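You operate a simulated robot arm through the tools that you are given. There is no shell and no other tool. Be economical: measure what you need, move in short steps, check, and stop when the job is done.

You are at the controls of a simulated robot arm. One attempt, no reset.

Task
Roll the dough ball by the tart tin flat on the pastry board.
Fine: pull the board out; the roller goes back in its stand. Set down upright: pastry roller.
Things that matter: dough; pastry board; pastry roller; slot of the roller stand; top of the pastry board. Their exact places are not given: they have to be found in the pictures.

Only the result counts: the job must be done as asked and must still hold three seconds after the hand-in. Knocking over, shifting, dropping, spilling or breaking anything else fails it.

Robot
A 7-joint arm with a two-finger gripper, on a carriage that runs on a rail from [-1.743, 0.006] to [0.037, 0] (x, y) and turns from -174 to 159 degrees about z. Base frame: it is fixed where the carriage stands at the start and does not move with it; the origin is on the floor, on the carriage's upright axis, x ahead of it, y to its left, z up. Readings come in m, degrees, newtons and seconds.
With the tool pointing down near the work surface it reaches from about 0.34 to 0.78 m from the robot's upright axis, wherever it stands. Its first joint turns from -166.0 to 166.0 degrees. Places, roughly: dough [0.75, -1, 1]; pastry board [0.9, -0.1, 0.8]; slot of the roller stand [0.9, -0.3, 0.9]; top of the pastry board [0.8, -0.1, 0.8]. Payload 2.45 kg.
The TCP is the grasp point, 0.023 m short of the fingertips. In the tool frame z runs along the fingers and y along their closing line. Largest opening 0.072 m; the body of the gripper starts 0.04 m behind the TCP.
Orientation is that of the tool frame in the base frame, as a unit quaternion [x, y, z, w]. With the fingers straight down and closing along the base's y, the tool's x points along the base's -x, its y along +y and its z along -z.

Tools
- The arm moves only by the tool send_rows. Its argument "deltas" is one flat list of numbers, 6 for each row, row after row: the shift along the tool's x, y, z in m, then the turn, a rotation vector about the tool's x, y, z in degrees. In form: [dx, dy, dz, wx, wy, wz, dx, dy, dz, wx, wy, wz, ...]. A call has 1 to 10 rows; each row is the pose to reach, as a shift and turn from the pose commanded when the call began, along the tool's axes at that moment. "jaw" is the closure, from 0 (fully open) to 1 (shut), set as the call begins (left out, the last holds). Each row takes 0.2 s and may step no farther than 0.05 m and 8.6 degrees from the row before; otherwise, or with a gripper value out of range, the whole call is refused. A pose out of reach is approached as far as the arm can. The call stops where the force on the tool passes 70 N (or 10 N more than at its start, if that is more) or the arm is blocked; 0.2 s more then pass. Each finger travels about 0.072 m/s and halts on what it meets, pressing with about 35 N; the grip force reading is that of the motor and also rises with nothing between the fingers. The clock runs only during rows and for 0.2 s after the last one: add rows that repeat a pose to give the fingers time. It gives the time, the measured TCP pose, the force on the tool (base axes), the opening and the grip force at its end, in the units of the frame above (readings bear some noise), with the torque about the TCP (base axes, N m) and any sound that the robot's microphone picked up.
- Cameras (640 x 400 px; columns grow to the right, rows downward): "scene" is now at [0.0133, 0.1377, 1.5038]; the picture's right is [-0.54, -0.84, 0.00], its down [-0.52, 0.33, -0.79] and it looks along [0.66, -0.43, -0.62] (base axes); focal length 247 px, centre (320, 200). "wrist" rides on the gripper at [0.078, 0.017, -0.066] in the tool frame; the picture's right is [-0.22, 0.98, 0.00], its down [-0.56, -0.12, -0.82] and it looks along [-0.80, -0.18, 0.57] (tool axes); focal length 234 px, centre (320, 200).
- camera(camera): a new picture of that camera. No time passes.
- raise_lower(by): slides the trunk up (or, below 0, down) by that many m; the arm and the scene camera ride with it, the base frame stays. It gives what a move gives, with no picture.
- drive_base(legs): drives the robot by 1 to 6 legs, each [ahead, left, turn to the left] in m, m and degrees, along the robot's own axes; the way and the turn of a leg run together, so that a leg with both is an arc; at most 1.5 m and 180 degrees a leg. The arm and the cameras ride along, it lands a little off, and it stops where it bumps. It keeps to its track: a leg is cut to what the track allows. It gives what a move gives.
- head_to(pan, tilt): turns the head with the scene camera to pan (to the left, within 155 degrees either way) and tilt (down, from -29 to 69), counted from straight ahead of the robot. It gives what a move gives.
- pixel_to_xyz(camera, pixels): for up to 12 pixels [column, row] of the newest picture of that camera ("zoom" is the newest enlarged one), the place [x, y, z] in the base frame of the surface seen there, good to about 0.002 m. No time passes.
- zoom(camera, box): a new picture of the part [left, top, right, bottom] of that camera's present view, enlarged. No time passes.
- job_done(): hands the job in; it is judged then, once.

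Go step by step. Measure first, check grasps and placings, and put right what went wrong. The budget is 80 turns and 52 pictures, counting those below and the enlarged ones. Unless the task says otherwise, let go and move clear before handing in.

The tools are called as name(argument=value, ...) on one line, values as JSON. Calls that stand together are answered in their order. send_rows: Moves the arm, as the interface text tells. Its arguments: {"type":"object","properties":{"deltas":{"type":"array","items":{"type":"number"}},"jaw":{"type":"number"}},"required":["deltas"]} The other tools are called the same way: raise_lower (by) slides the trunk up or down; drive_base (legs) drives the base; head_to (pan, tilt) turns the head that bears the scene camera; camera (camera) takes a picture; pixel_to_xyz (camera, pixels) gives the place of the surface under pixels of a picture; zoom (camera, box) takes an enlarged picture of a part of a camera's view; job_done () hands the job in.

At the start:

```text
time: 0.0
tcp_pos: [0.435, 0.0136, 1.1839]
ee_rot: [0.0, 1.0, 0.0, 0.001]
ft_force: [-1.0, 0.2, -0.5]
torque: [0.02, 0.01, -0.01]
gripper_width: 0.0719
grip_force: 0.0
trunk travel left (down, up): [-0.5, 0.09]
robot x, y, heading: [0.002, -0.0012, 0.2]
head pan, tilt: [-32.8, 38.2]
```

scene: 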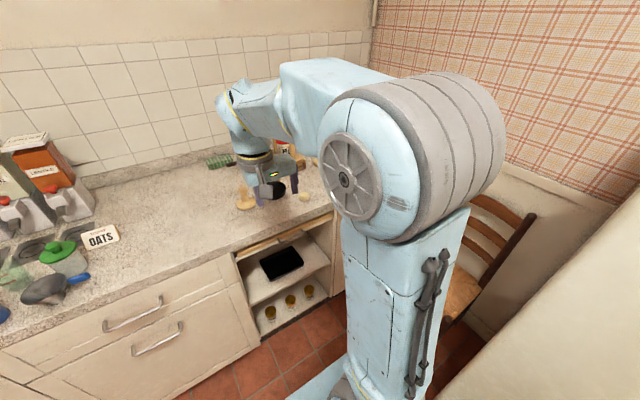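
wrist: 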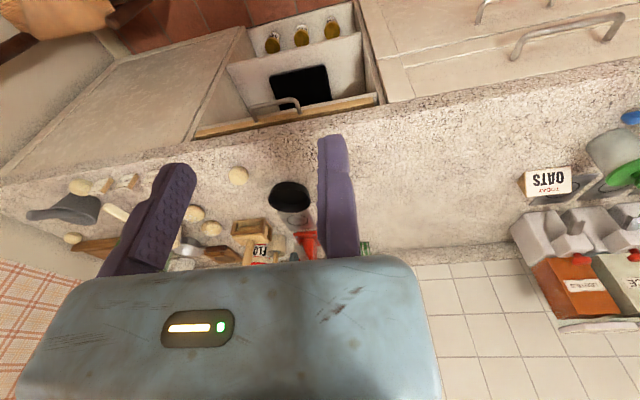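

The wrist picture shows a cluttered counter with balls around (200,220) and a pull-out board with a handle near (280,105). I zoom in for details.

zoom(camera="wrist", box=[0, 80, 400, 300])

zoom(camera="scene", box=[180, 120, 360, 340])

```text
1.60 times, centred on (200, 190) of wrist
```

zoom: 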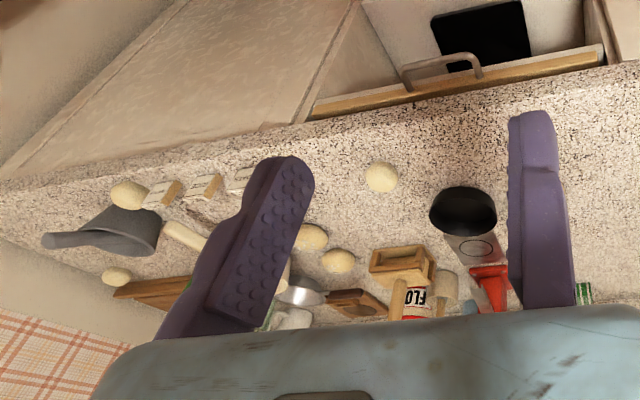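

```text
1.82 times, centred on (270, 230) of scene
```

zoom: 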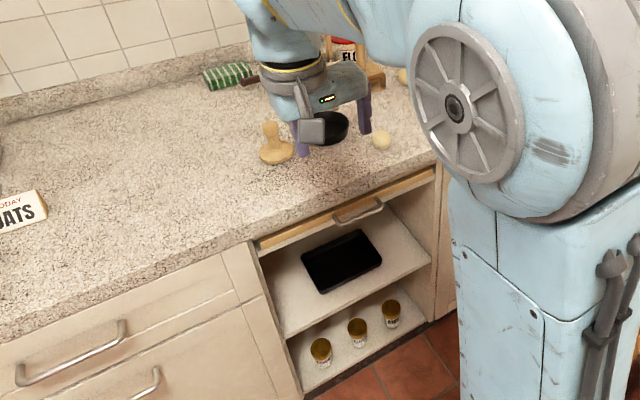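

The arm hides the work area from the head camera; I turn the base right so the camera can see past it.

drive_base(legs=[[0, 0, -100]])

head_to(pan=70, tilt=38)

camera(camera="scene")

```text
time: 3.7
tcp_pos: [0.0871, -0.4281, 1.1842]
ee_rot: [0.65, 0.76, 0.005, 0.005]
ft_force: [15.5, -3.4, 1.6]
torque: [0.26, 1.1, 0.19]
gripper_width: 0.0664
grip_force: 0.1
trunk travel left (down, up): [-0.5, 0.09]
robot x, y, heading: [0.0019, 0.0004, -82.7]
head pan, tilt: [-32.8, 38.2]
stopped in leg 1: the robot was blocked; the commanded pose is now the measured one
```

```text
time: 5.5
tcp_pos: [0.0872, -0.4284, 1.1849]
ee_rot: [0.651, 0.759, 0.004, 0.003]
ft_force: [31.7, -4.8, 0.0]
torque: [0.3, 2.24, 0.1]
gripper_width: 0.0664
grip_force: 0.1
trunk travel left (down, up): [-0.5, 0.09]
robot x, y, heading: [-0.0003, -0.0, -82.5]
head pan, tilt: [70.0, 38.0]
```

```text
47 pictures are left
```

scene: 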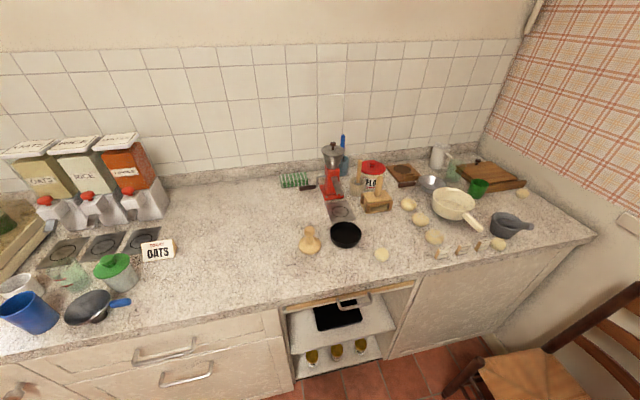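

The turn bumped into something (force 32 N), so I back off a few degrees; then look closely.

drive_base(legs=[[0, 0, 8]])

head_to(pan=45, tilt=38)

camera(camera="scene")

zoom(camera="scene", box=[120, 120, 340, 290])

camera(camera="wrist")

```text
time: 6.5
tcp_pos: [0.1416, -0.4116, 1.1845]
ee_rot: [0.597, 0.802, 0.005, 0.004]
ft_force: [0.8, 0.2, 0.1]
torque: [-0.04, 0.02, -0.01]
gripper_width: 0.0721
grip_force: 0.1
trunk travel left (down, up): [-0.5, 0.09]
robot x, y, heading: [0.0011, 0.002, -74.7]
head pan, tilt: [70.0, 38.0]
```

```text
time: 7.4
tcp_pos: [0.1414, -0.413, 1.1842]
ee_rot: [0.596, 0.803, 0.006, 0.003]
ft_force: [-0.4, 0.9, -0.3]
torque: [0.02, 0.0, 0.03]
gripper_width: 0.0718
grip_force: 0.0
trunk travel left (down, up): [-0.5, 0.09]
robot x, y, heading: [0.0017, 0.0001, -74.9]
head pan, tilt: [45.0, 38.0]
```

```text
46 pictures are left
```

scene: 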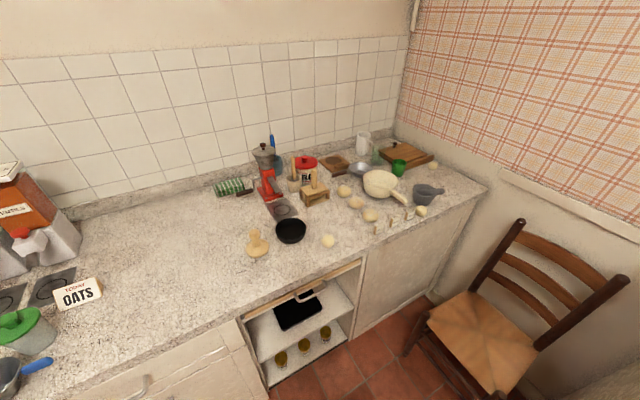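

```text
2.35 times, centred on (230, 205) of scene
```

zoom: 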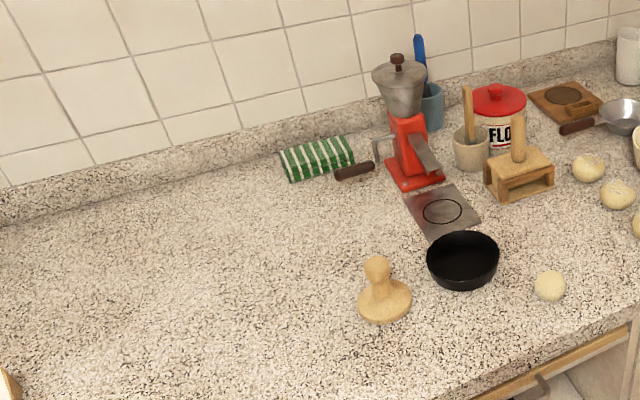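

```text
44 pictures are left
```

wrist: 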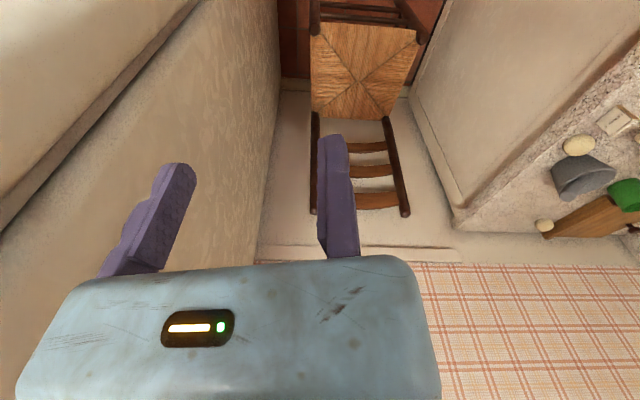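

zoom(camera="scene", box=[240, 130, 350, 260])

zoom(camera="scene", box=[320, 125, 450, 255])

```text
3.08 times, centred on (295, 195) of scene
```

zoom: 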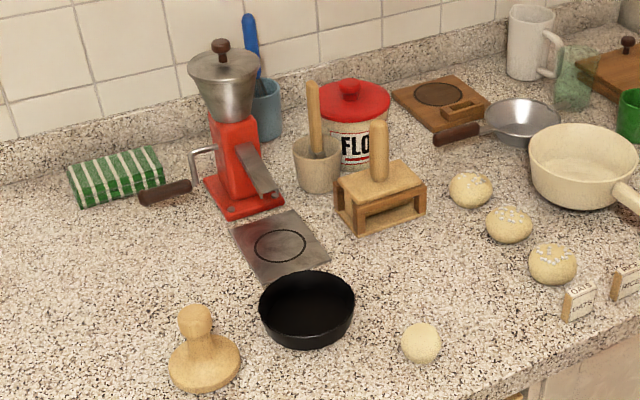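

```text
3.08 times, centred on (385, 190) of scene
```

zoom: 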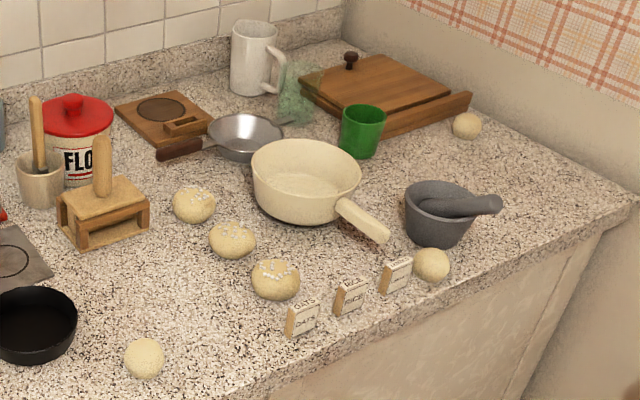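

pixel_to_xyz(camera="scene", pixels=[[328, 240], [421, 211], [432, 166], [290, 232], [315, 186], [303, 198], [257, 250], [283, 211], [305, 293], [343, 190], [370, 216], [310, 280]])

zoom(camera="scene", box=[230, 240, 380, 370])

```text
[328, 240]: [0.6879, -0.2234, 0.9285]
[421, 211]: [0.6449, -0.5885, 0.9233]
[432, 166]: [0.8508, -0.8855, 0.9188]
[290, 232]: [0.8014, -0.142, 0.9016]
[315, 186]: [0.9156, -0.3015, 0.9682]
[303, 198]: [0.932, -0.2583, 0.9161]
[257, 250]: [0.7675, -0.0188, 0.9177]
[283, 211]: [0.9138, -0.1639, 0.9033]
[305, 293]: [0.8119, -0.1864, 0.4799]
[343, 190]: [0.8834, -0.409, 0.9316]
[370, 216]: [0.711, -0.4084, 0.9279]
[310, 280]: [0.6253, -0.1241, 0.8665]
```

```text
3.08 times, centred on (305, 305) of scene
```

zoom: 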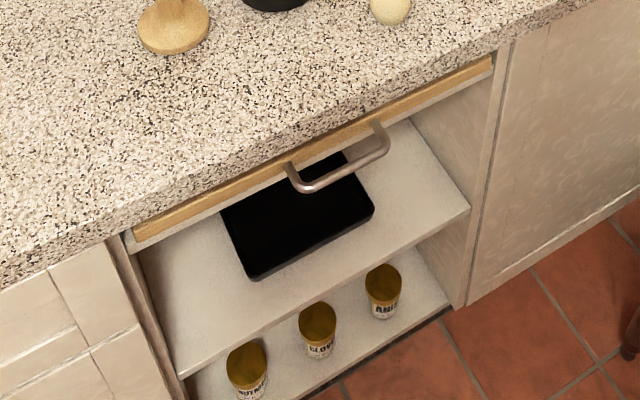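

The balls: A by the black tin (328,240), B by the mortar (421,211), C by the wooden board (432,166). I look closer to be sure which one has the tart tin by it.

zoom(camera="scene", box=[370, 130, 450, 180])

zoom(camera="scene", box=[235, 205, 345, 270])

head_to(pan=110, tilt=38)

camera(camera="scene")

```text
8.00 times, centred on (410, 155) of scene
```

zoom: 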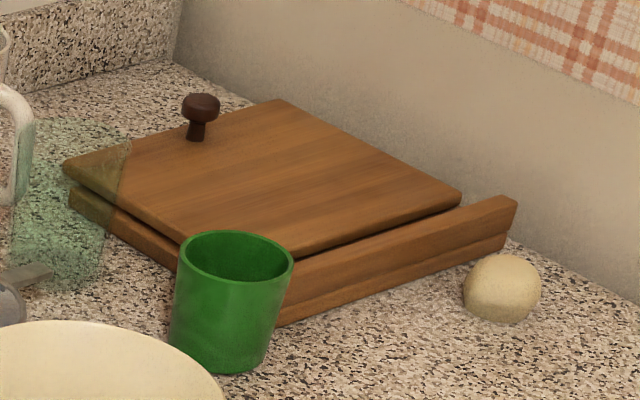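

```text
5.82 times, centred on (290, 238) of scene
```

zoom: 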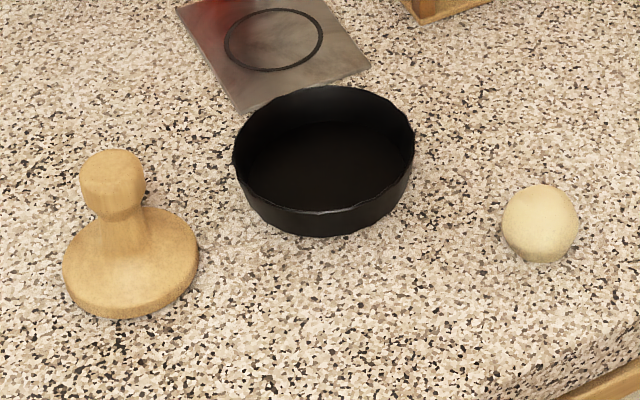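

```text
time: 8.7
tcp_pos: [0.1422, -0.4116, 1.1845]
ee_rot: [0.597, 0.802, 0.005, 0.004]
ft_force: [-0.4, 0.3, -0.2]
torque: [0.0, 0.0, -0.04]
gripper_width: 0.0719
grip_force: 0.1
trunk travel left (down, up): [-0.5, 0.09]
robot x, y, heading: [0.0049, -0.0014, -74.9]
head pan, tilt: [110.0, 38.0]
```

```text
38 pictures are left
```

scene: 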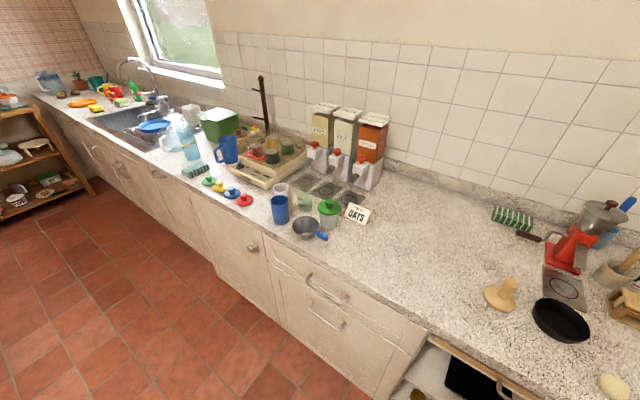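

The black flared tin at (290,232) is the tart tin, so ball A at (0.688,-0.223) is the one. Now a closer look at the roller in its stand and the handle.

head_to(pan=58, tilt=35)

camera(camera="scene")

```text
time: 9.9
tcp_pos: [0.1414, -0.4119, 1.1835]
ee_rot: [0.596, 0.803, 0.006, 0.004]
ft_force: [0.3, -0.2, -1.0]
torque: [0.0, -0.01, -0.03]
gripper_width: 0.0721
grip_force: 0.1
trunk travel left (down, up): [-0.5, 0.09]
robot x, y, heading: [0.001, 0.0007, -74.9]
head pan, tilt: [58.0, 35.0]
```

```text
37 pictures are left
```

scene: 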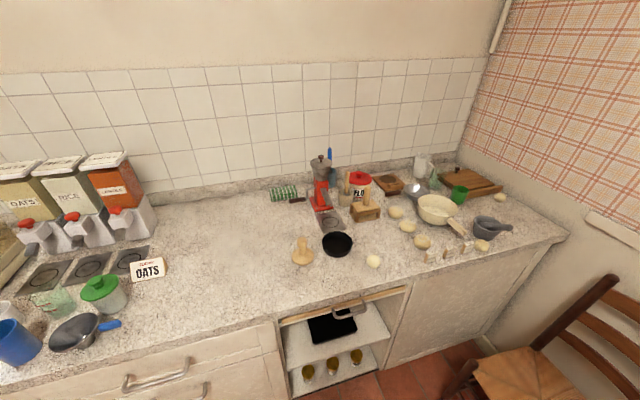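

zoom(camera="scene", box=[337, 180, 393, 230])

pixel_to_xyz(camera="zoom", pixels=[[335, 95], [335, 130], [330, 170], [335, 215], [195, 215], [220, 320], [490, 250], [450, 165], [270, 170], [360, 290], [310, 130], [360, 130]])

```text
8.00 times, centred on (365, 205) of scene
```

zoom: 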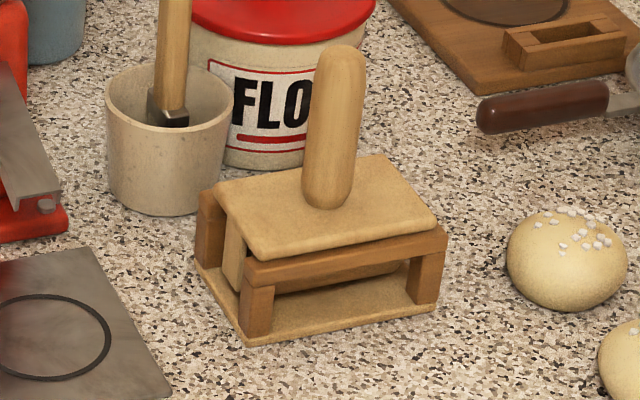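

```text
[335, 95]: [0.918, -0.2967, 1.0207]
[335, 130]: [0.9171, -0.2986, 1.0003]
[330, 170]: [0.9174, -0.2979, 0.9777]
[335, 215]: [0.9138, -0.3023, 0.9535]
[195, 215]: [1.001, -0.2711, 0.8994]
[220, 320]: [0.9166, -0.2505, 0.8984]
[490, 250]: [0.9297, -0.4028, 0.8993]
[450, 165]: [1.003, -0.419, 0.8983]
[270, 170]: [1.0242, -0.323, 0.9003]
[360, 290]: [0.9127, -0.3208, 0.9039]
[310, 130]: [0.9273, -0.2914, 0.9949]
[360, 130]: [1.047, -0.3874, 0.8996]
```

zoom(camera="scene", box=[270, 270, 420, 360])

pixel_to_xyz(camera="zoom", pixels=[[250, 178], [330, 199], [395, 175], [360, 186], [270, 190], [390, 140], [300, 140], [100, 214], [560, 95], [330, 120], [320, 160], [240, 155]])

```text
4.27 times, centred on (345, 315) of scene
```

zoom: 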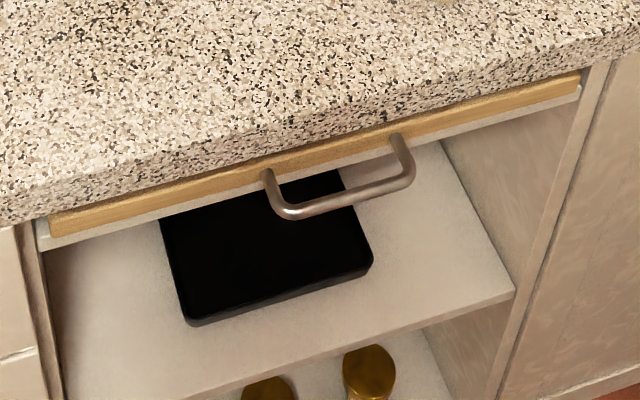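

```text
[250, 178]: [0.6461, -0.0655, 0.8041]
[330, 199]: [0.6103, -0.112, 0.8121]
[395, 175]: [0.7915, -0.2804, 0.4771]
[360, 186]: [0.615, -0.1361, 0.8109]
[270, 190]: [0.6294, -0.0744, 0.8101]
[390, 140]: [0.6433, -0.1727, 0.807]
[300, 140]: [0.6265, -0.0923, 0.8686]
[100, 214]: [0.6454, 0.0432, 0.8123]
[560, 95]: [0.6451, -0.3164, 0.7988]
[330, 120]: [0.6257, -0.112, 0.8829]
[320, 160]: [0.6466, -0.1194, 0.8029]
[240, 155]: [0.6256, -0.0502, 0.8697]
```

The handle bar is at about (0.61,-0.12,0.81), just in front of the counter edge (x=0.625). I turn back, drive back a bit and pitch the tool to horizontal.

drive_base(legs=[[0, 0, 74.9], [-0.25, 0, 0]])

send_rows(deltas=[0, 0, 0, 0, -8.5, 0, 0, 0, 0, 0, -17, 0, 0, 0, 0, 0, -25.5, 0, 0, 0, 0, 0, -34, 0, 0, 0, 0, 0, -42.5, 0, 0, 0, 0, 0, -51, 0, 0, 0, 0, 0, -59.5, 0, 0, 0, 0, 0, -68, 0, 0, 0, 0, 0, -76.5, 0, 0, 0, 0, 0, -85, 0])

raise_lower(by=-0.3)

```text
time: 15.0
tcp_pos: [0.1851, 0.0325, 1.1841]
ee_rot: [-0.018, 1.0, 0.006, 0.0]
ft_force: [0.2, 0.8, -0.2]
torque: [0.01, -0.02, 0.02]
gripper_width: 0.0722
grip_force: 0.2
trunk travel left (down, up): [-0.5, 0.09]
robot x, y, heading: [-0.2491, -0.0025, 0.8]
head pan, tilt: [58.0, 35.0]
```

```text
time: 17.2
tcp_pos: [0.2041, 0.0346, 1.2025]
ee_rot: [-0.008, 0.737, 0.016, 0.675]
ft_force: [-0.1, 0.7, 0.6]
torque: [0.0, 0.03, -0.02]
gripper_width: 0.0721
grip_force: 0.2
out of reach, approached as far as the arm can: row 9, 10
trunk travel left (down, up): [-0.5, 0.09]
robot x, y, heading: [-0.2483, 0.0001, 0.7]
head pan, tilt: [58.0, 35.0]
```

```text
time: 20.2
tcp_pos: [0.2045, 0.0341, 0.9029]
ee_rot: [-0.008, 0.737, 0.016, 0.675]
ft_force: [0.3, -0.2, 0.6]
torque: [0.03, -0.01, -0.01]
gripper_width: 0.0722
grip_force: 0.1
trunk travel left (down, up): [-0.2, 0.39]
robot x, y, heading: [-0.2491, -0.0014, 0.5]
head pan, tilt: [58.0, 35.0]
```

Tool is almost horizontal. I roll it 85° and move in front of the handle.

send_rows(deltas=[0.0065, -0.0165, 0.0297, 0, 0, 8.5, 0.0131, -0.033, 0.0594, 0, 0, 17, 0.0196, -0.0495, 0.0891, 0, 0, 25.5, 0.0261, -0.066, 0.1188, 0, 0, 34, 0.0327, -0.0825, 0.1485, 0, 0, 42.5, 0.0392, -0.099, 0.1782, 0, 0, 51, 0.0457, -0.1155, 0.2079, 0, 0, 59.5, 0.0522, -0.132, 0.2376, 0, 0, 68, 0.0588, -0.1485, 0.2673, 0, 0, 76.5, 0.0653, -0.165, 0.297, 0, 0, 85], jaw=0)

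head_to(pan=-15, tilt=30)

camera(camera="scene")

camera(camera="wrist")

```text
time: 22.4
tcp_pos: [0.5008, -0.118, 0.809]
ee_rot: [0.493, 0.549, 0.469, 0.487]
ft_force: [-1.0, 0.3, 0.3]
torque: [0.0, 0.02, 0.0]
gripper_width: 0.0722
grip_force: 0.1
trunk travel left (down, up): [-0.2, 0.39]
robot x, y, heading: [-0.2476, 0.0016, 0.6]
head pan, tilt: [58.0, 35.0]
```

```text
time: 23.9
tcp_pos: [0.4997, -0.1189, 0.8084]
ee_rot: [0.491, 0.55, 0.468, 0.487]
ft_force: [0.4, 0.7, -0.5]
torque: [-0.02, 0.03, 0.01]
gripper_width: 0.072
grip_force: 0.0
trunk travel left (down, up): [-0.2, 0.39]
robot x, y, heading: [-0.2485, -0.0011, 0.8]
head pan, tilt: [-15.0, 30.0]
```

```text
34 pictures are left
```

scene: 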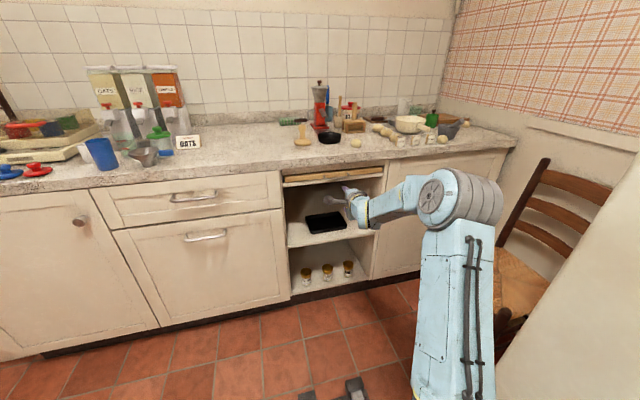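

```text
33 pictures are left
```

wrist: 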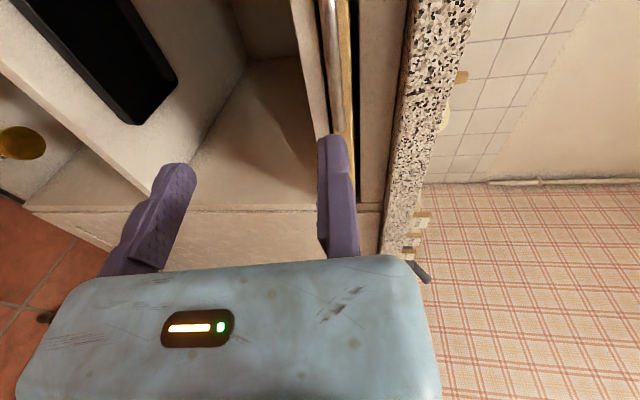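

pixel_to_xyz(camera="wrist", pixels=[[329, 20], [331, 60], [333, 100], [350, 80], [385, 80], [405, 80], [342, 60], [360, 40]])

zoom(camera="scene", box=[270, 160, 400, 250])

```text
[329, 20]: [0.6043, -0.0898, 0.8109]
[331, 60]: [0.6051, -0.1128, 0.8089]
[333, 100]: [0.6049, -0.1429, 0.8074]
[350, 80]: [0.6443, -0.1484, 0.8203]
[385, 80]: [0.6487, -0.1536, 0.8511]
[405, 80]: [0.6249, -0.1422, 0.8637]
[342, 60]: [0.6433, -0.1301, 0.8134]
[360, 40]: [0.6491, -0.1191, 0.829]
```

```text
4.44 times, centred on (335, 205) of scene
```

zoom: 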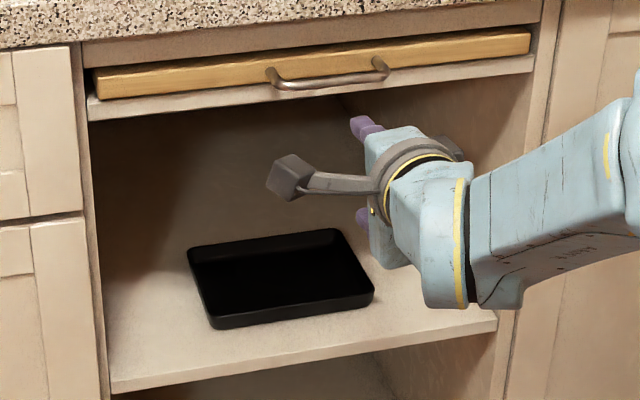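

Bar front at x=0.604, z≈0.81. I advance onto it and close.

send_rows(deltas=[-0.0028, 0.0056, 0.048, 0, 0, 0, -0.0055, 0.0111, 0.0965, 0, 0, 0])

send_rows(deltas=[0, 0, 0, 0, 0, 0, 0, 0, 0, 0, 0, 0, 0, 0, 0, 0, 0, 0, 0, 0, 0, 0, 0, 0, 0, 0, 0, 0, 0, 0, 0, 0, 0, 0, 0, 0], jaw=1)

```text
time: 24.5
tcp_pos: [0.5837, -0.1188, 0.8116]
ee_rot: [0.494, 0.551, 0.467, 0.484]
ft_force: [-57.3, 6.0, 12.0]
torque: [0.37, -0.18, -0.49]
gripper_width: 0.0718
grip_force: 0.0
trunk travel left (down, up): [-0.2, 0.39]
robot x, y, heading: [-0.2494, 0.0024, 0.5]
head pan, tilt: [-15.0, 30.0]
stopped in row 2: the force on the tool passed its limit at 154 N (the readings are from after the stop); the commanded pose is now the measured one
```

```text
time: 25.0
tcp_pos: [0.5843, -0.1191, 0.8118]
ee_rot: [0.493, 0.552, 0.466, 0.485]
ft_force: [-46.2, 5.8, 9.4]
torque: [0.25, -0.11, -0.36]
gripper_width: 0.0059
grip_force: 1.0
trunk travel left (down, up): [-0.2, 0.39]
robot x, y, heading: [-0.2499, -0.0014, 0.5]
head pan, tilt: [-15.0, 30.0]
stopped in row 2: the force on the tool passed its limit at 71 N (the readings are from after the stop); the commanded pose is now the measured one
```

zoom(camera="scene", box=[270, 150, 470, 290])

camera(camera="wrist")

```text
2.86 times, centred on (370, 220) of scene
```

zoom: 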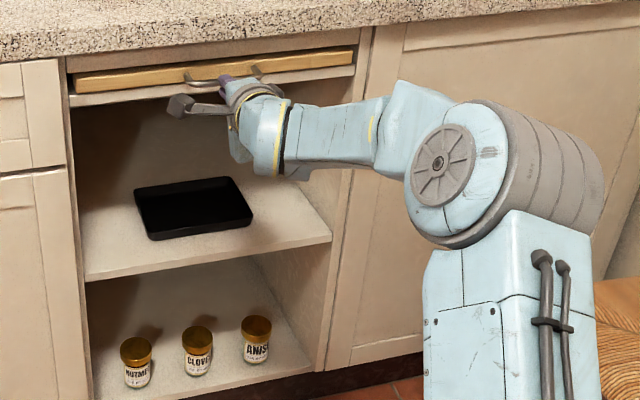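

```text
30 pictures are left
```

wrist: 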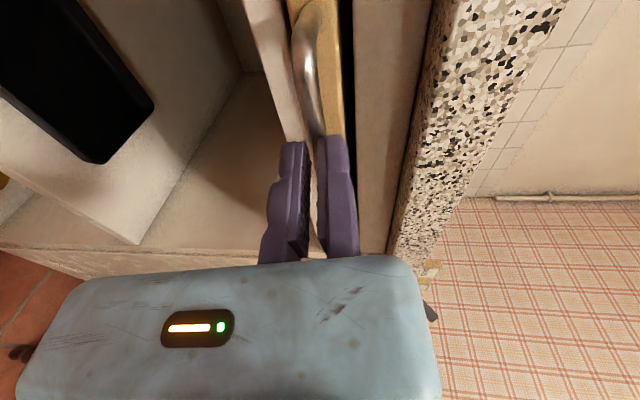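

The fingers appear closed round the bar (width 6 mm at (310,150) in the wrist view). I pull back a little and see whether the board comes along.

send_rows(deltas=[0, 0, -0.005, 0, 0, 0, 0, 0, -0.015, 0, 0, 0, 0, 0, -0.03, 0, 0, 0, 0, 0, -0.05, 0, 0, 0])

camera(camera="wrist")

```text
time: 26.0
tcp_pos: [0.5382, -0.122, 0.8116]
ee_rot: [0.496, 0.553, 0.465, 0.482]
ft_force: [0.1, 0.3, -0.1]
torque: [0.01, -0.02, -0.01]
gripper_width: 0.0
grip_force: 28.5
trunk travel left (down, up): [-0.2, 0.39]
robot x, y, heading: [-0.2461, 0.0018, 0.6]
head pan, tilt: [-15.0, 30.0]
```

```text
29 pictures are left
```

wrist: 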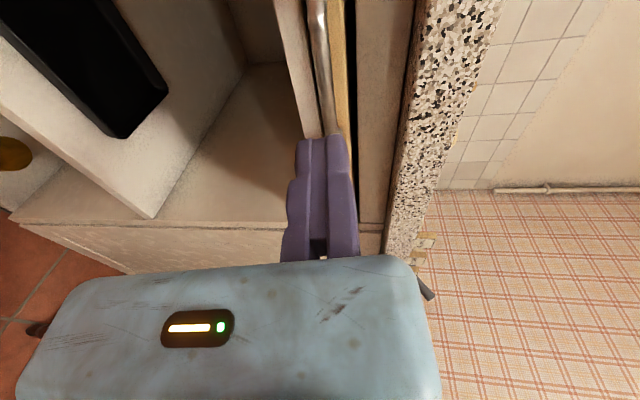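

The grip only caught the bar's edge and slipped. I retry with a narrower opening so that the outer finger edges stay clear, and go deeper in small steps.

send_rows(deltas=[0, 0, 0, 0, 0, 0, 0, 0, 0, 0, 0, 0, 0, 0.001, 0.015, 0, 0, 0, 0, 0.002, 0.03, 0, 0, 0, 0, 0.003, 0.04, 0, 0, 0, 0, 0.004, 0.046, 0, 0, 0, 0, 0.004, 0.05, 0, 0, 0, 0, 0.004, 0.055, 0, 0, 0, 0, 0.005, 0.06, 0, 0, 0, 0, 0.005, 0.064, 0, 0, 0], jaw=0.6)

camera(camera="wrist")

```text
time: 28.2
tcp_pos: [0.5999, -0.1195, 0.8148]
ee_rot: [0.493, 0.551, 0.468, 0.484]
ft_force: [-4.9, -0.8, 21.0]
torque: [0.16, -0.23, 0.02]
gripper_width: 0.0289
grip_force: 0.1
trunk travel left (down, up): [-0.2, 0.39]
robot x, y, heading: [-0.2497, 0.0006, 0.5]
head pan, tilt: [-15.0, 30.0]
```

```text
28 pictures are left
```

wrist: 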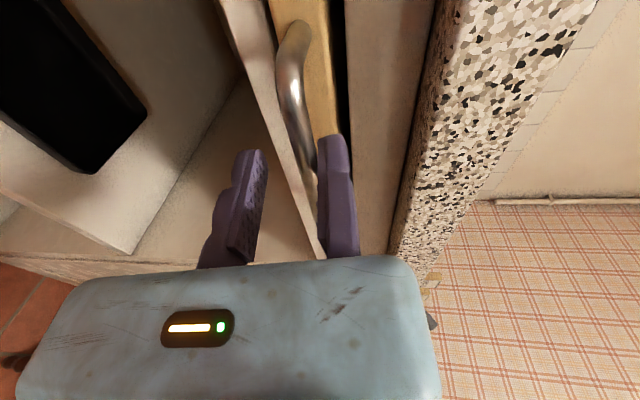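

The bar lies inside, near the upper finger (force +21 N up). Close now, shifting up slightly.

send_rows(deltas=[0, 0.003, 0, 0, 0, 0, 0, 0.004, 0, 0, 0, 0, 0, 0.004, 0, 0, 0, 0, 0, 0.004, 0, 0, 0, 0, 0, 0.004, 0, 0, 0, 0], jaw=1)

```text
time: 29.4
tcp_pos: [0.6012, -0.1196, 0.8155]
ee_rot: [0.496, 0.552, 0.466, 0.482]
ft_force: [-25.3, 0.6, 0.7]
torque: [0.64, 0.12, 0.06]
gripper_width: 0.0107
grip_force: 37.3
trunk travel left (down, up): [-0.2, 0.39]
robot x, y, heading: [-0.2547, 0.0023, 0.3]
head pan, tilt: [-15.0, 30.0]
```

Gripped (10.7 mm, 37 N). Pull by driving the base back.

drive_base(legs=[[-0.14, 0, 0], [-0.14, 0, 0]])

camera(camera="scene")

```text
time: 31.7
tcp_pos: [0.3227, -0.1174, 0.8148]
ee_rot: [0.495, 0.553, 0.466, 0.482]
ft_force: [0.3, -0.5, -3.3]
torque: [0.58, 0.05, 0.09]
gripper_width: 0.0107
grip_force: 38.0
trunk travel left (down, up): [-0.2, 0.39]
robot x, y, heading: [-0.5307, 0.0006, 0.5]
head pan, tilt: [-15.0, 30.0]
```

```text
27 pictures are left
```

scene: 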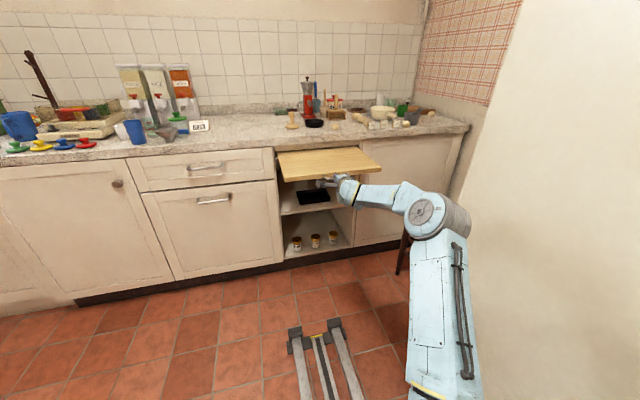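

The board came out 0.28 m. Open the jaw, retreat, and measure the board.

pixel_to_xyz(camera="scene", pixels=[[280, 155], [290, 178], [372, 168], [350, 151], [320, 160], [345, 165], [284, 180]])

send_rows(deltas=[0, 0, 0, 0, 0, 0, 0, 0, 0, 0, 0, 0, 0, 0, -0.04, 0, 0, 0, 0, 0, -0.08, 0, 0, 0], jaw=0.5)

```text
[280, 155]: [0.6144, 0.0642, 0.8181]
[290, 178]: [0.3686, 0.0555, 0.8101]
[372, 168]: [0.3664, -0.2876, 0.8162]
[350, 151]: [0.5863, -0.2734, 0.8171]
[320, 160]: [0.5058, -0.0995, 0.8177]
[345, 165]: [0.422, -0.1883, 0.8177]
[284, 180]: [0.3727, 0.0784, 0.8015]
```

```text
time: 32.7
tcp_pos: [0.2421, -0.1199, 0.8223]
ee_rot: [0.496, 0.552, 0.466, 0.482]
ft_force: [0.4, 0.2, 0.0]
torque: [0.01, 0.03, -0.03]
gripper_width: 0.0361
grip_force: 0.0
trunk travel left (down, up): [-0.2, 0.39]
robot x, y, heading: [-0.5283, 0.0044, 0.5]
head pan, tilt: [-15.0, 30.0]
```

Board top is z=0.818, x 0.37–0.62, y 0.07 to −0.32. Now I roll the tool another 90° (camera on top) and raise the trunk.

send_rows(deltas=[0, 0, -0.01, 0, 0, 8.5, 0, 0, -0.02, 0, 0, 17, 0, 0, -0.02, 0, 0, 25.5, 0, 0, -0.02, 0, 0, 34, 0, 0, -0.02, 0, 0, 42.5, 0, 0, -0.02, 0, 0, 51, 0, 0, -0.02, 0, 0, 59.5, 0, 0, -0.02, 0, 0, 68, 0, 0, -0.02, 0, 0, 76.5, 0, 0, -0.02, 0, 0, 85], jaw=0)

raise_lower(by=0.3)

```text
time: 34.9
tcp_pos: [0.222, -0.123, 0.8243]
ee_rot: [0.738, 0.072, 0.669, 0.04]
ft_force: [-0.8, -1.1, 0.2]
torque: [0.0, 0.0, -0.01]
gripper_width: 0.0718
grip_force: 0.0
trunk travel left (down, up): [-0.2, 0.39]
robot x, y, heading: [-0.5277, 0.0005, 0.2]
head pan, tilt: [-15.0, 30.0]
```

```text
time: 37.9
tcp_pos: [0.2234, -0.1215, 1.1246]
ee_rot: [0.738, 0.072, 0.669, 0.041]
ft_force: [0.3, 0.1, 0.6]
torque: [-0.01, 0.04, 0.04]
gripper_width: 0.0722
grip_force: 0.0
trunk travel left (down, up): [-0.5, 0.09]
robot x, y, heading: [-0.5293, -0.002, 0.6]
head pan, tilt: [-15.0, 30.0]
```

Roll done. I drive forward 0.35 m and pitch the tool 50° down above the dough, then look.

drive_base(legs=[[0.35, 0, 0]])

send_rows(deltas=[0, 0, 0, 0.58, -7.3, 1.43, 0, 0, 0, 1.15, -14.6, 2.85, 0, 0.03, 0, 1.73, -21.9, 4.28, 0, 0.05, 0, 2.3, -29.3, 5.7, 0, 0.08, 0, 2.88, -36.6, 7.13, 0, 0.1, 0, 3.46, -43.9, 8.56])

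camera(camera="wrist")

head_to(pan=-20, tilt=40)

camera(camera="scene")

```text
time: 40.2
tcp_pos: [0.5721, -0.1258, 1.1242]
ee_rot: [0.738, 0.071, 0.669, 0.042]
ft_force: [-0.6, -0.4, 0.6]
torque: [-0.01, -0.03, 0.01]
gripper_width: 0.0718
grip_force: 0.1
trunk travel left (down, up): [-0.5, 0.09]
robot x, y, heading: [-0.1783, 0.0, 0.1]
head pan, tilt: [-15.0, 30.0]
```

```text
time: 41.6
tcp_pos: [0.5858, -0.2032, 1.1377]
ee_rot: [0.937, 0.027, 0.346, -0.025]
ft_force: [-2.6, -6.7, 1.0]
torque: [0.36, -0.08, 0.28]
gripper_width: 0.0718
grip_force: 0.0
out of reach, approached as far as the arm can: row 3
trunk travel left (down, up): [-0.5, 0.09]
robot x, y, heading: [-0.1792, -0.0021, 0.3]
head pan, tilt: [-15.0, 30.0]
```

```text
26 pictures are left
```

wrist: 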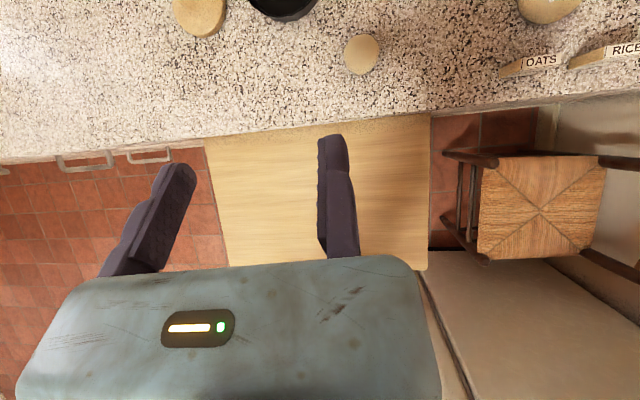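

```text
time: 42.3
tcp_pos: [0.5862, -0.1998, 1.1372]
ee_rot: [0.937, 0.03, 0.348, -0.031]
ft_force: [-0.1, -0.4, 0.3]
torque: [0.02, 0.0, -0.03]
gripper_width: 0.072
grip_force: 0.1
trunk travel left (down, up): [-0.5, 0.09]
robot x, y, heading: [-0.1777, -0.0001, 0.4]
head pan, tilt: [-20.0, 40.0]
```

```text
25 pictures are left
```

scene: 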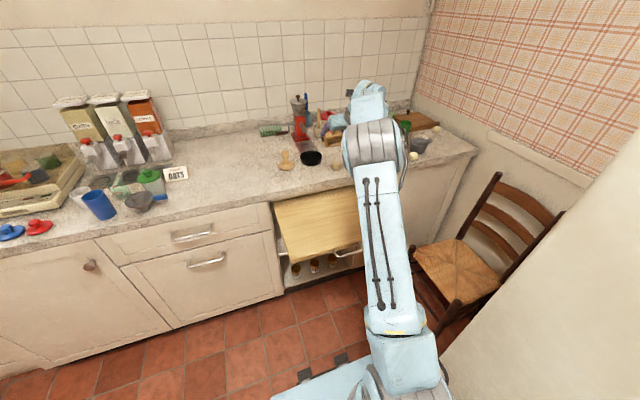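

pixel_to_xyz(camera="wrist", pixels=[[362, 53], [362, 62], [349, 53], [375, 53], [362, 40], [362, 68], [335, 53], [283, 15], [330, 110]])

```text
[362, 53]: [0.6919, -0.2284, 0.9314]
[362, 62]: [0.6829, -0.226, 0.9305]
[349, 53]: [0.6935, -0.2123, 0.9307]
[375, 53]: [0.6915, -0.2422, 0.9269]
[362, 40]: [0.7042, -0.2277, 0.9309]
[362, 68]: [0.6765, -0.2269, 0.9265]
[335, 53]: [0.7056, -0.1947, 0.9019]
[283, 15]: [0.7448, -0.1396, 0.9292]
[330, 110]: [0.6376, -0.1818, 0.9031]
```

Ball centre ≈(0.694,−0.228), top 0.932. I drive 0.1 m closer, then descend.

drive_base(legs=[[0.09, 0, 0]])

```text
time: 43.4
tcp_pos: [0.6653, -0.2242, 1.1414]
ee_rot: [0.939, 0.016, 0.344, -0.005]
ft_force: [-0.1, -1.2, 1.0]
torque: [0.01, 0.0, 0.02]
gripper_width: 0.0718
grip_force: 0.1
trunk travel left (down, up): [-0.5, 0.09]
robot x, y, heading: [-0.093, -0.0005, 0.3]
head pan, tilt: [-20.0, 40.0]
```

send_rows(deltas=[-0.02, 0.001, 0.03, 0, 0, 0, -0.045, 0.002, 0.065, 0, 0, 0, -0.07, 0.003, 0.1, 0, 0, 0, -0.09, 0.004, 0.13, 0, 0, 0, -0.1, 0.005, 0.145, 0, 0, 0, -0.11, 0.005, 0.158, 0, 0, 0, -0.117, 0.0052, 0.168, 0, 0, 0, -0.1241, 0.0052, 0.1786, 0, 0, 0], jaw=0)

camera(camera="wrist")

```text
time: 45.2
tcp_pos: [0.6903, -0.2322, 0.9524]
ee_rot: [0.932, 0.017, 0.361, 0.002]
ft_force: [8.4, -2.7, 23.8]
torque: [-0.1, -0.41, -0.02]
gripper_width: 0.072
grip_force: 0.0
trunk travel left (down, up): [-0.5, 0.09]
robot x, y, heading: [-0.0946, 0.0, 0.3]
head pan, tilt: [-20.0, 40.0]
stopped in row 8: the force on the tool passed its limit at 78 N (the readings are from after the stop); the commanded pose is now the measured one
```

```text
24 pictures are left
```

wrist: 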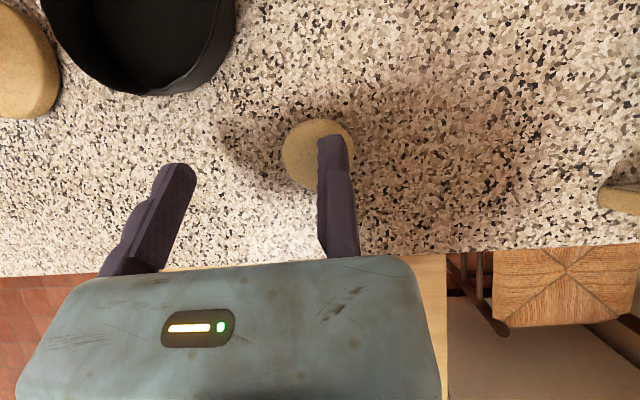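

Contact came early, at TCP z 0.952. I check where the fingertips and the ball are in this picture.

pixel_to_xyz(camera="wrist", pixels=[[180, 170], [332, 145], [300, 150], [310, 130], [287, 155], [310, 180], [352, 150], [340, 200]])

zoom(camera="scene", box=[250, 80, 460, 220])

```text
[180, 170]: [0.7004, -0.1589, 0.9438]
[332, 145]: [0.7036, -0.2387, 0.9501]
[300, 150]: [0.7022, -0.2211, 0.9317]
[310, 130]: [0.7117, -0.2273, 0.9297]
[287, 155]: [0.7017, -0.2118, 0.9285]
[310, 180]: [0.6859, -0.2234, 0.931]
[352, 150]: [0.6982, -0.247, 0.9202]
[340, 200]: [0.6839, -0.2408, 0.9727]
```

```text
2.86 times, centred on (355, 150) of scene
```

zoom: 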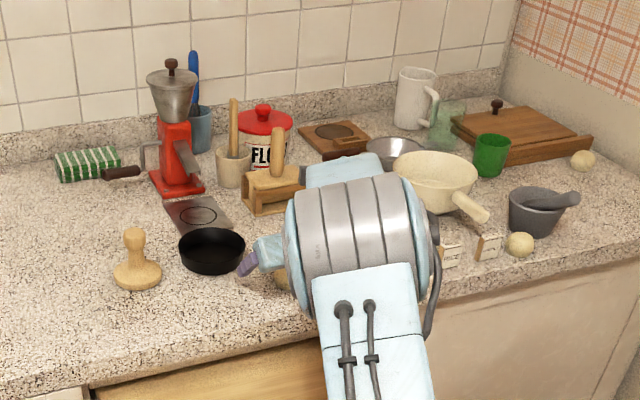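

The picture shows the right finger stays at the TCP line while only the left finger moves; so the opening lies entirely on the tool's −y side, and the right finger pressed the ball. I lift, shift 24 mm to the right and come down again.

send_rows(deltas=[0.027, 0, -0.0295, 0, 0, 0, 0.027, 0.0234, -0.0295, 0, 0, 0, 0.01, 0.0234, -0.012, 0, 0, 0, -0.004, 0.0234, 0.003, 0, 0, 0, -0.012, 0.0234, 0.01, 0, 0, 0, -0.0222, 0.0234, 0.0173, 0, 0, 0])

camera(camera="wrist")

```text
time: 46.6
tcp_pos: [0.6854, -0.2544, 0.9224]
ee_rot: [0.933, 0.016, 0.36, -0.002]
ft_force: [7.0, 0.2, 22.7]
torque: [1.7, -0.34, -0.57]
gripper_width: 0.0712
grip_force: 0.0
trunk travel left (down, up): [-0.5, 0.09]
robot x, y, heading: [-0.0896, -0.0016, 0.6]
head pan, tilt: [-20.0, 40.0]
```

```text
22 pictures are left
```

wrist: 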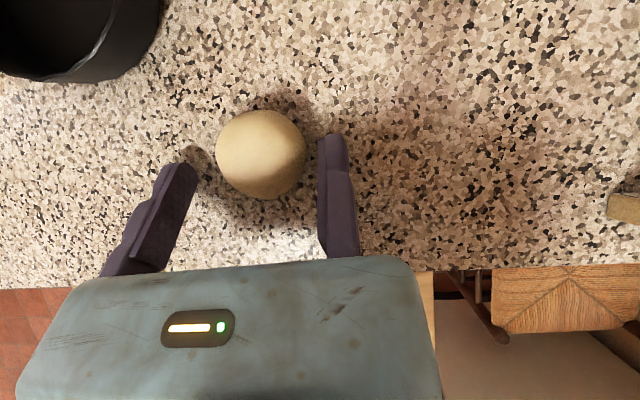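

Ball lies between the fingers; fingertips touch the counter lightly. Raise 3 mm, nudge ahead and close.

send_rows(deltas=[0.0065, 0, 0.001, 0, 0, 0, 0.0065, 0, 0.001, 0, 0, 0, 0.0065, 0, 0.001, 0, 0, 0, 0.0065, 0, 0.001, 0, 0, 0, 0.0065, 0, 0.001, 0, 0, 0], jaw=1)

send_rows(deltas=[0.015, 0, -0.02, 0, 0, 0, 0.035, 0, -0.04, 0, 0, 0, 0.055, 0, -0.06, 0, 0, 0])

camera(camera="wrist")

```text
time: 47.8
tcp_pos: [0.6888, -0.2555, 0.9232]
ee_rot: [0.934, 0.017, 0.357, 0.0]
ft_force: [4.9, 3.7, 23.3]
torque: [1.13, -0.24, -0.08]
gripper_width: 0.0424
grip_force: 34.7
trunk travel left (down, up): [-0.5, 0.09]
robot x, y, heading: [-0.0902, -0.0008, 0.5]
head pan, tilt: [-20.0, 40.0]
```

```text
time: 48.6
tcp_pos: [0.6927, -0.2549, 1.0002]
ee_rot: [0.935, 0.017, 0.355, -0.001]
ft_force: [0.6, -0.6, -0.9]
torque: [-0.01, -0.01, 0.01]
gripper_width: 0.042
grip_force: 34.8
trunk travel left (down, up): [-0.5, 0.09]
robot x, y, heading: [-0.089, 0.0002, 0.5]
head pan, tilt: [-20.0, 40.0]
```

```text
21 pictures are left
```

wrist: 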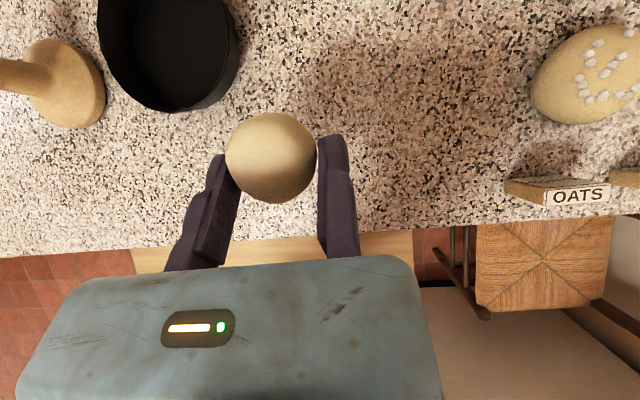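

Ball held (42 mm). Drive back over the board, shift left, and lower with the trunk.

drive_base(legs=[[-0.21, 0, 0]])

send_rows(deltas=[0, -0.04, 0, 0, 0, 0, 0, -0.08, 0, 0, 0, 0, 0, -0.114, 0, 0, 0, 0])

raise_lower(by=-0.145)

```text
time: 50.3
tcp_pos: [0.4792, -0.2531, 1.0005]
ee_rot: [0.934, 0.017, 0.356, -0.002]
ft_force: [-0.7, -0.2, -0.5]
torque: [-0.03, 0.02, -0.02]
gripper_width: 0.0422
grip_force: 35.3
trunk travel left (down, up): [-0.5, 0.09]
robot x, y, heading: [-0.3016, 0.0015, 0.0]
head pan, tilt: [-20.0, 40.0]
```

```text
time: 51.1
tcp_pos: [0.4754, -0.1419, 1.0005]
ee_rot: [0.935, 0.016, 0.356, 0.0]
ft_force: [0.3, 0.3, -2.1]
torque: [0.0, 0.0, -0.01]
gripper_width: 0.0419
grip_force: 35.0
trunk travel left (down, up): [-0.5, 0.09]
robot x, y, heading: [-0.3045, 0.0014, 0.2]
head pan, tilt: [-20.0, 40.0]
```

```text
time: 52.8
tcp_pos: [0.4758, -0.14, 0.8559]
ee_rot: [0.935, 0.017, 0.355, -0.002]
ft_force: [-0.4, 0.2, 0.1]
torque: [-0.02, 0.01, 0.03]
gripper_width: 0.042
grip_force: 35.4
trunk travel left (down, up): [-0.355, 0.235]
robot x, y, heading: [-0.3022, 0.001, 0.2]
head pan, tilt: [-20.0, 40.0]
```

send_rows(deltas=[-0.005, 0, 0.0055, 0, 0, 0, -0.0094, 0, 0.0104, 0, 0, 0])

send_rows(deltas=[0, 0, 0, 0, 0, 0, 0, 0, 0, 0, 0, 0, 0, 0.008, 0, 0, 0, 0, 0.02, 0.008, -0.022, 0, 0, 0, 0.04, 0.008, -0.052, 0, 0, 0, 0.06, 0.008, -0.09, 0, 0, 0], jaw=0)

camera(camera="wrist")

```text
time: 53.4
tcp_pos: [0.4758, -0.1405, 0.8421]
ee_rot: [0.935, 0.017, 0.355, -0.002]
ft_force: [-0.2, 0.9, 2.0]
torque: [0.15, 0.0, -0.04]
gripper_width: 0.042
grip_force: 34.7
trunk travel left (down, up): [-0.355, 0.235]
robot x, y, heading: [-0.3021, 0.0047, 0.2]
head pan, tilt: [-20.0, 40.0]
```

```text
time: 54.8
tcp_pos: [0.4596, -0.1481, 0.9507]
ee_rot: [0.935, 0.017, 0.354, -0.001]
ft_force: [0.1, 0.0, 0.0]
torque: [-0.02, 0.01, 0.0]
gripper_width: 0.0721
grip_force: 0.0
trunk travel left (down, up): [-0.355, 0.235]
robot x, y, heading: [-0.3018, 0.0009, 0.4]
head pan, tilt: [-20.0, 40.0]
```

```text
20 pictures are left
```

wrist: 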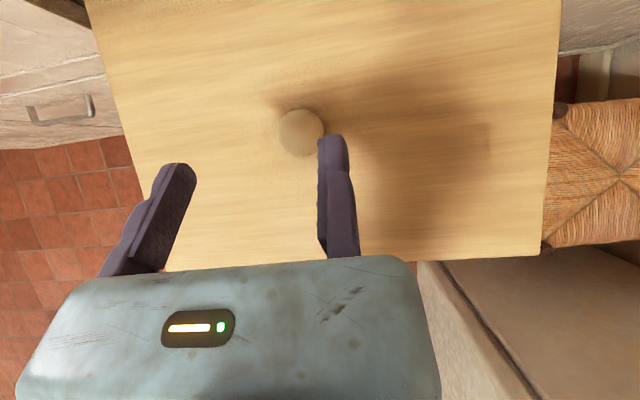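

Dough is on the board at (300,130). I measure it, and pitch the tool up to about 15° below horizontal for gripping the roller handle.

pixel_to_xyz(camera="wrist", pixels=[[300, 130], [283, 130], [302, 112], [300, 150], [200, 100]])

send_rows(deltas=[0.017, 0.03, -0.019, 0, 7, 0, 0.034, 0.06, -0.038, 0, 14, 0, 0.051, 0.09, -0.057, 0, 21, 0, 0.068, 0.12, -0.076, 0, 28, 0, 0.085, 0.15, -0.095, 0, 34, 0])

drive_base(legs=[[0.2, 0, 0]])

camera(camera="wrist")

```text
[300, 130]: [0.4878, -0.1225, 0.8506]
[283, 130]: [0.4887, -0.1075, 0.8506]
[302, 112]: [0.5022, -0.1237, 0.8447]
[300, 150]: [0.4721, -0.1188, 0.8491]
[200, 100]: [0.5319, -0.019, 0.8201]
```

```text
time: 56.0
tcp_pos: [0.4651, -0.2972, 1.0785]
ee_rot: [0.79, 0.016, 0.613, -0.005]
ft_force: [-0.5, 0.6, 0.2]
torque: [-0.02, 0.0, -0.04]
gripper_width: 0.0717
grip_force: 0.0
trunk travel left (down, up): [-0.355, 0.235]
robot x, y, heading: [-0.3025, 0.0032, 0.1]
head pan, tilt: [-20.0, 40.0]
```

```text
time: 57.6
tcp_pos: [0.6665, -0.2959, 1.078]
ee_rot: [0.79, 0.017, 0.613, -0.007]
ft_force: [-0.2, -0.1, -1.0]
torque: [-0.02, 0.02, 0.01]
gripper_width: 0.072
grip_force: 0.1
trunk travel left (down, up): [-0.355, 0.235]
robot x, y, heading: [-0.1067, -0.0029, 0.4]
head pan, tilt: [-20.0, 40.0]
```

```text
19 pictures are left
```

wrist: 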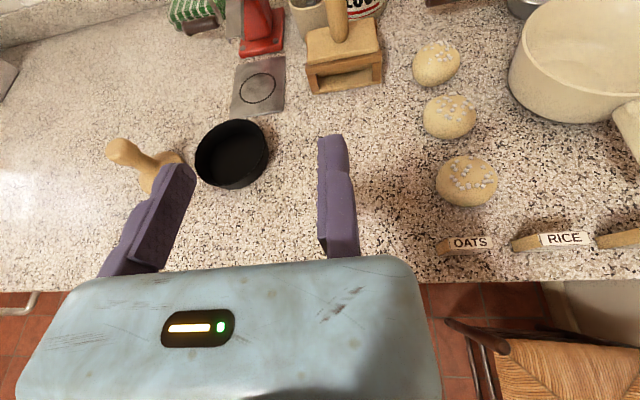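

Good view of the stand at (340,55). I zoom in to measure handle and slab.

zoom(camera="wrist", box=[290, 0, 400, 100])

pixel_to_xyz(camera="wrist", pixels=[[340, 5], [340, 15], [341, 25], [342, 36], [333, 15], [347, 15], [305, 30], [376, 20], [380, 50], [312, 64], [345, 56], [311, 92]])

```text
4.00 times, centred on (345, 50) of wrist
```

zoom: 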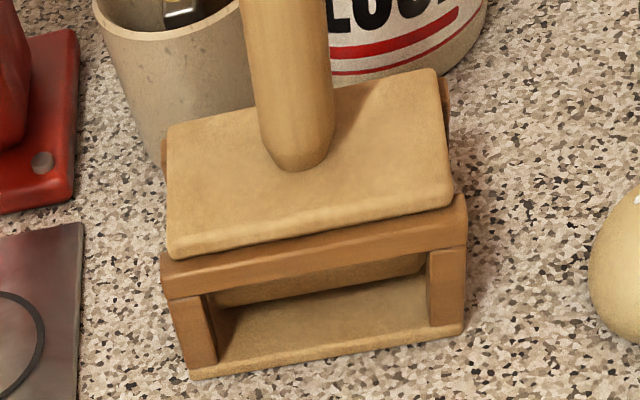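

```text
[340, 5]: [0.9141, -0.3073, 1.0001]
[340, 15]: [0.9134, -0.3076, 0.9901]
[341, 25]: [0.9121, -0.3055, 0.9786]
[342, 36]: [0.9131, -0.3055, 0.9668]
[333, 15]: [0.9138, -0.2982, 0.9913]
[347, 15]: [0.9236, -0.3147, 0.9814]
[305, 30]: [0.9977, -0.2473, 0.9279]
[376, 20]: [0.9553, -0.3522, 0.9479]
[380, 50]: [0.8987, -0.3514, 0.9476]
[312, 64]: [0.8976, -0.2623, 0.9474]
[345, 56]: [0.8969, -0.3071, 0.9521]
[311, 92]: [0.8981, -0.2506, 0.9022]
```

Plate centre (0.927,−0.306), aligned with the axes; handle vertical there, z 0.952–1.045. Drive closer and line up.

drive_base(legs=[[0.137, 0, 0]])

```text
time: 58.9
tcp_pos: [0.8023, -0.2964, 1.0775]
ee_rot: [0.79, 0.016, 0.613, -0.006]
ft_force: [0.5, -0.3, 0.8]
torque: [-0.01, 0.0, 0.02]
gripper_width: 0.0722
grip_force: 0.0
trunk travel left (down, up): [-0.355, 0.235]
robot x, y, heading: [0.0331, -0.0017, 0.2]
head pan, tilt: [-20.0, 40.0]
```

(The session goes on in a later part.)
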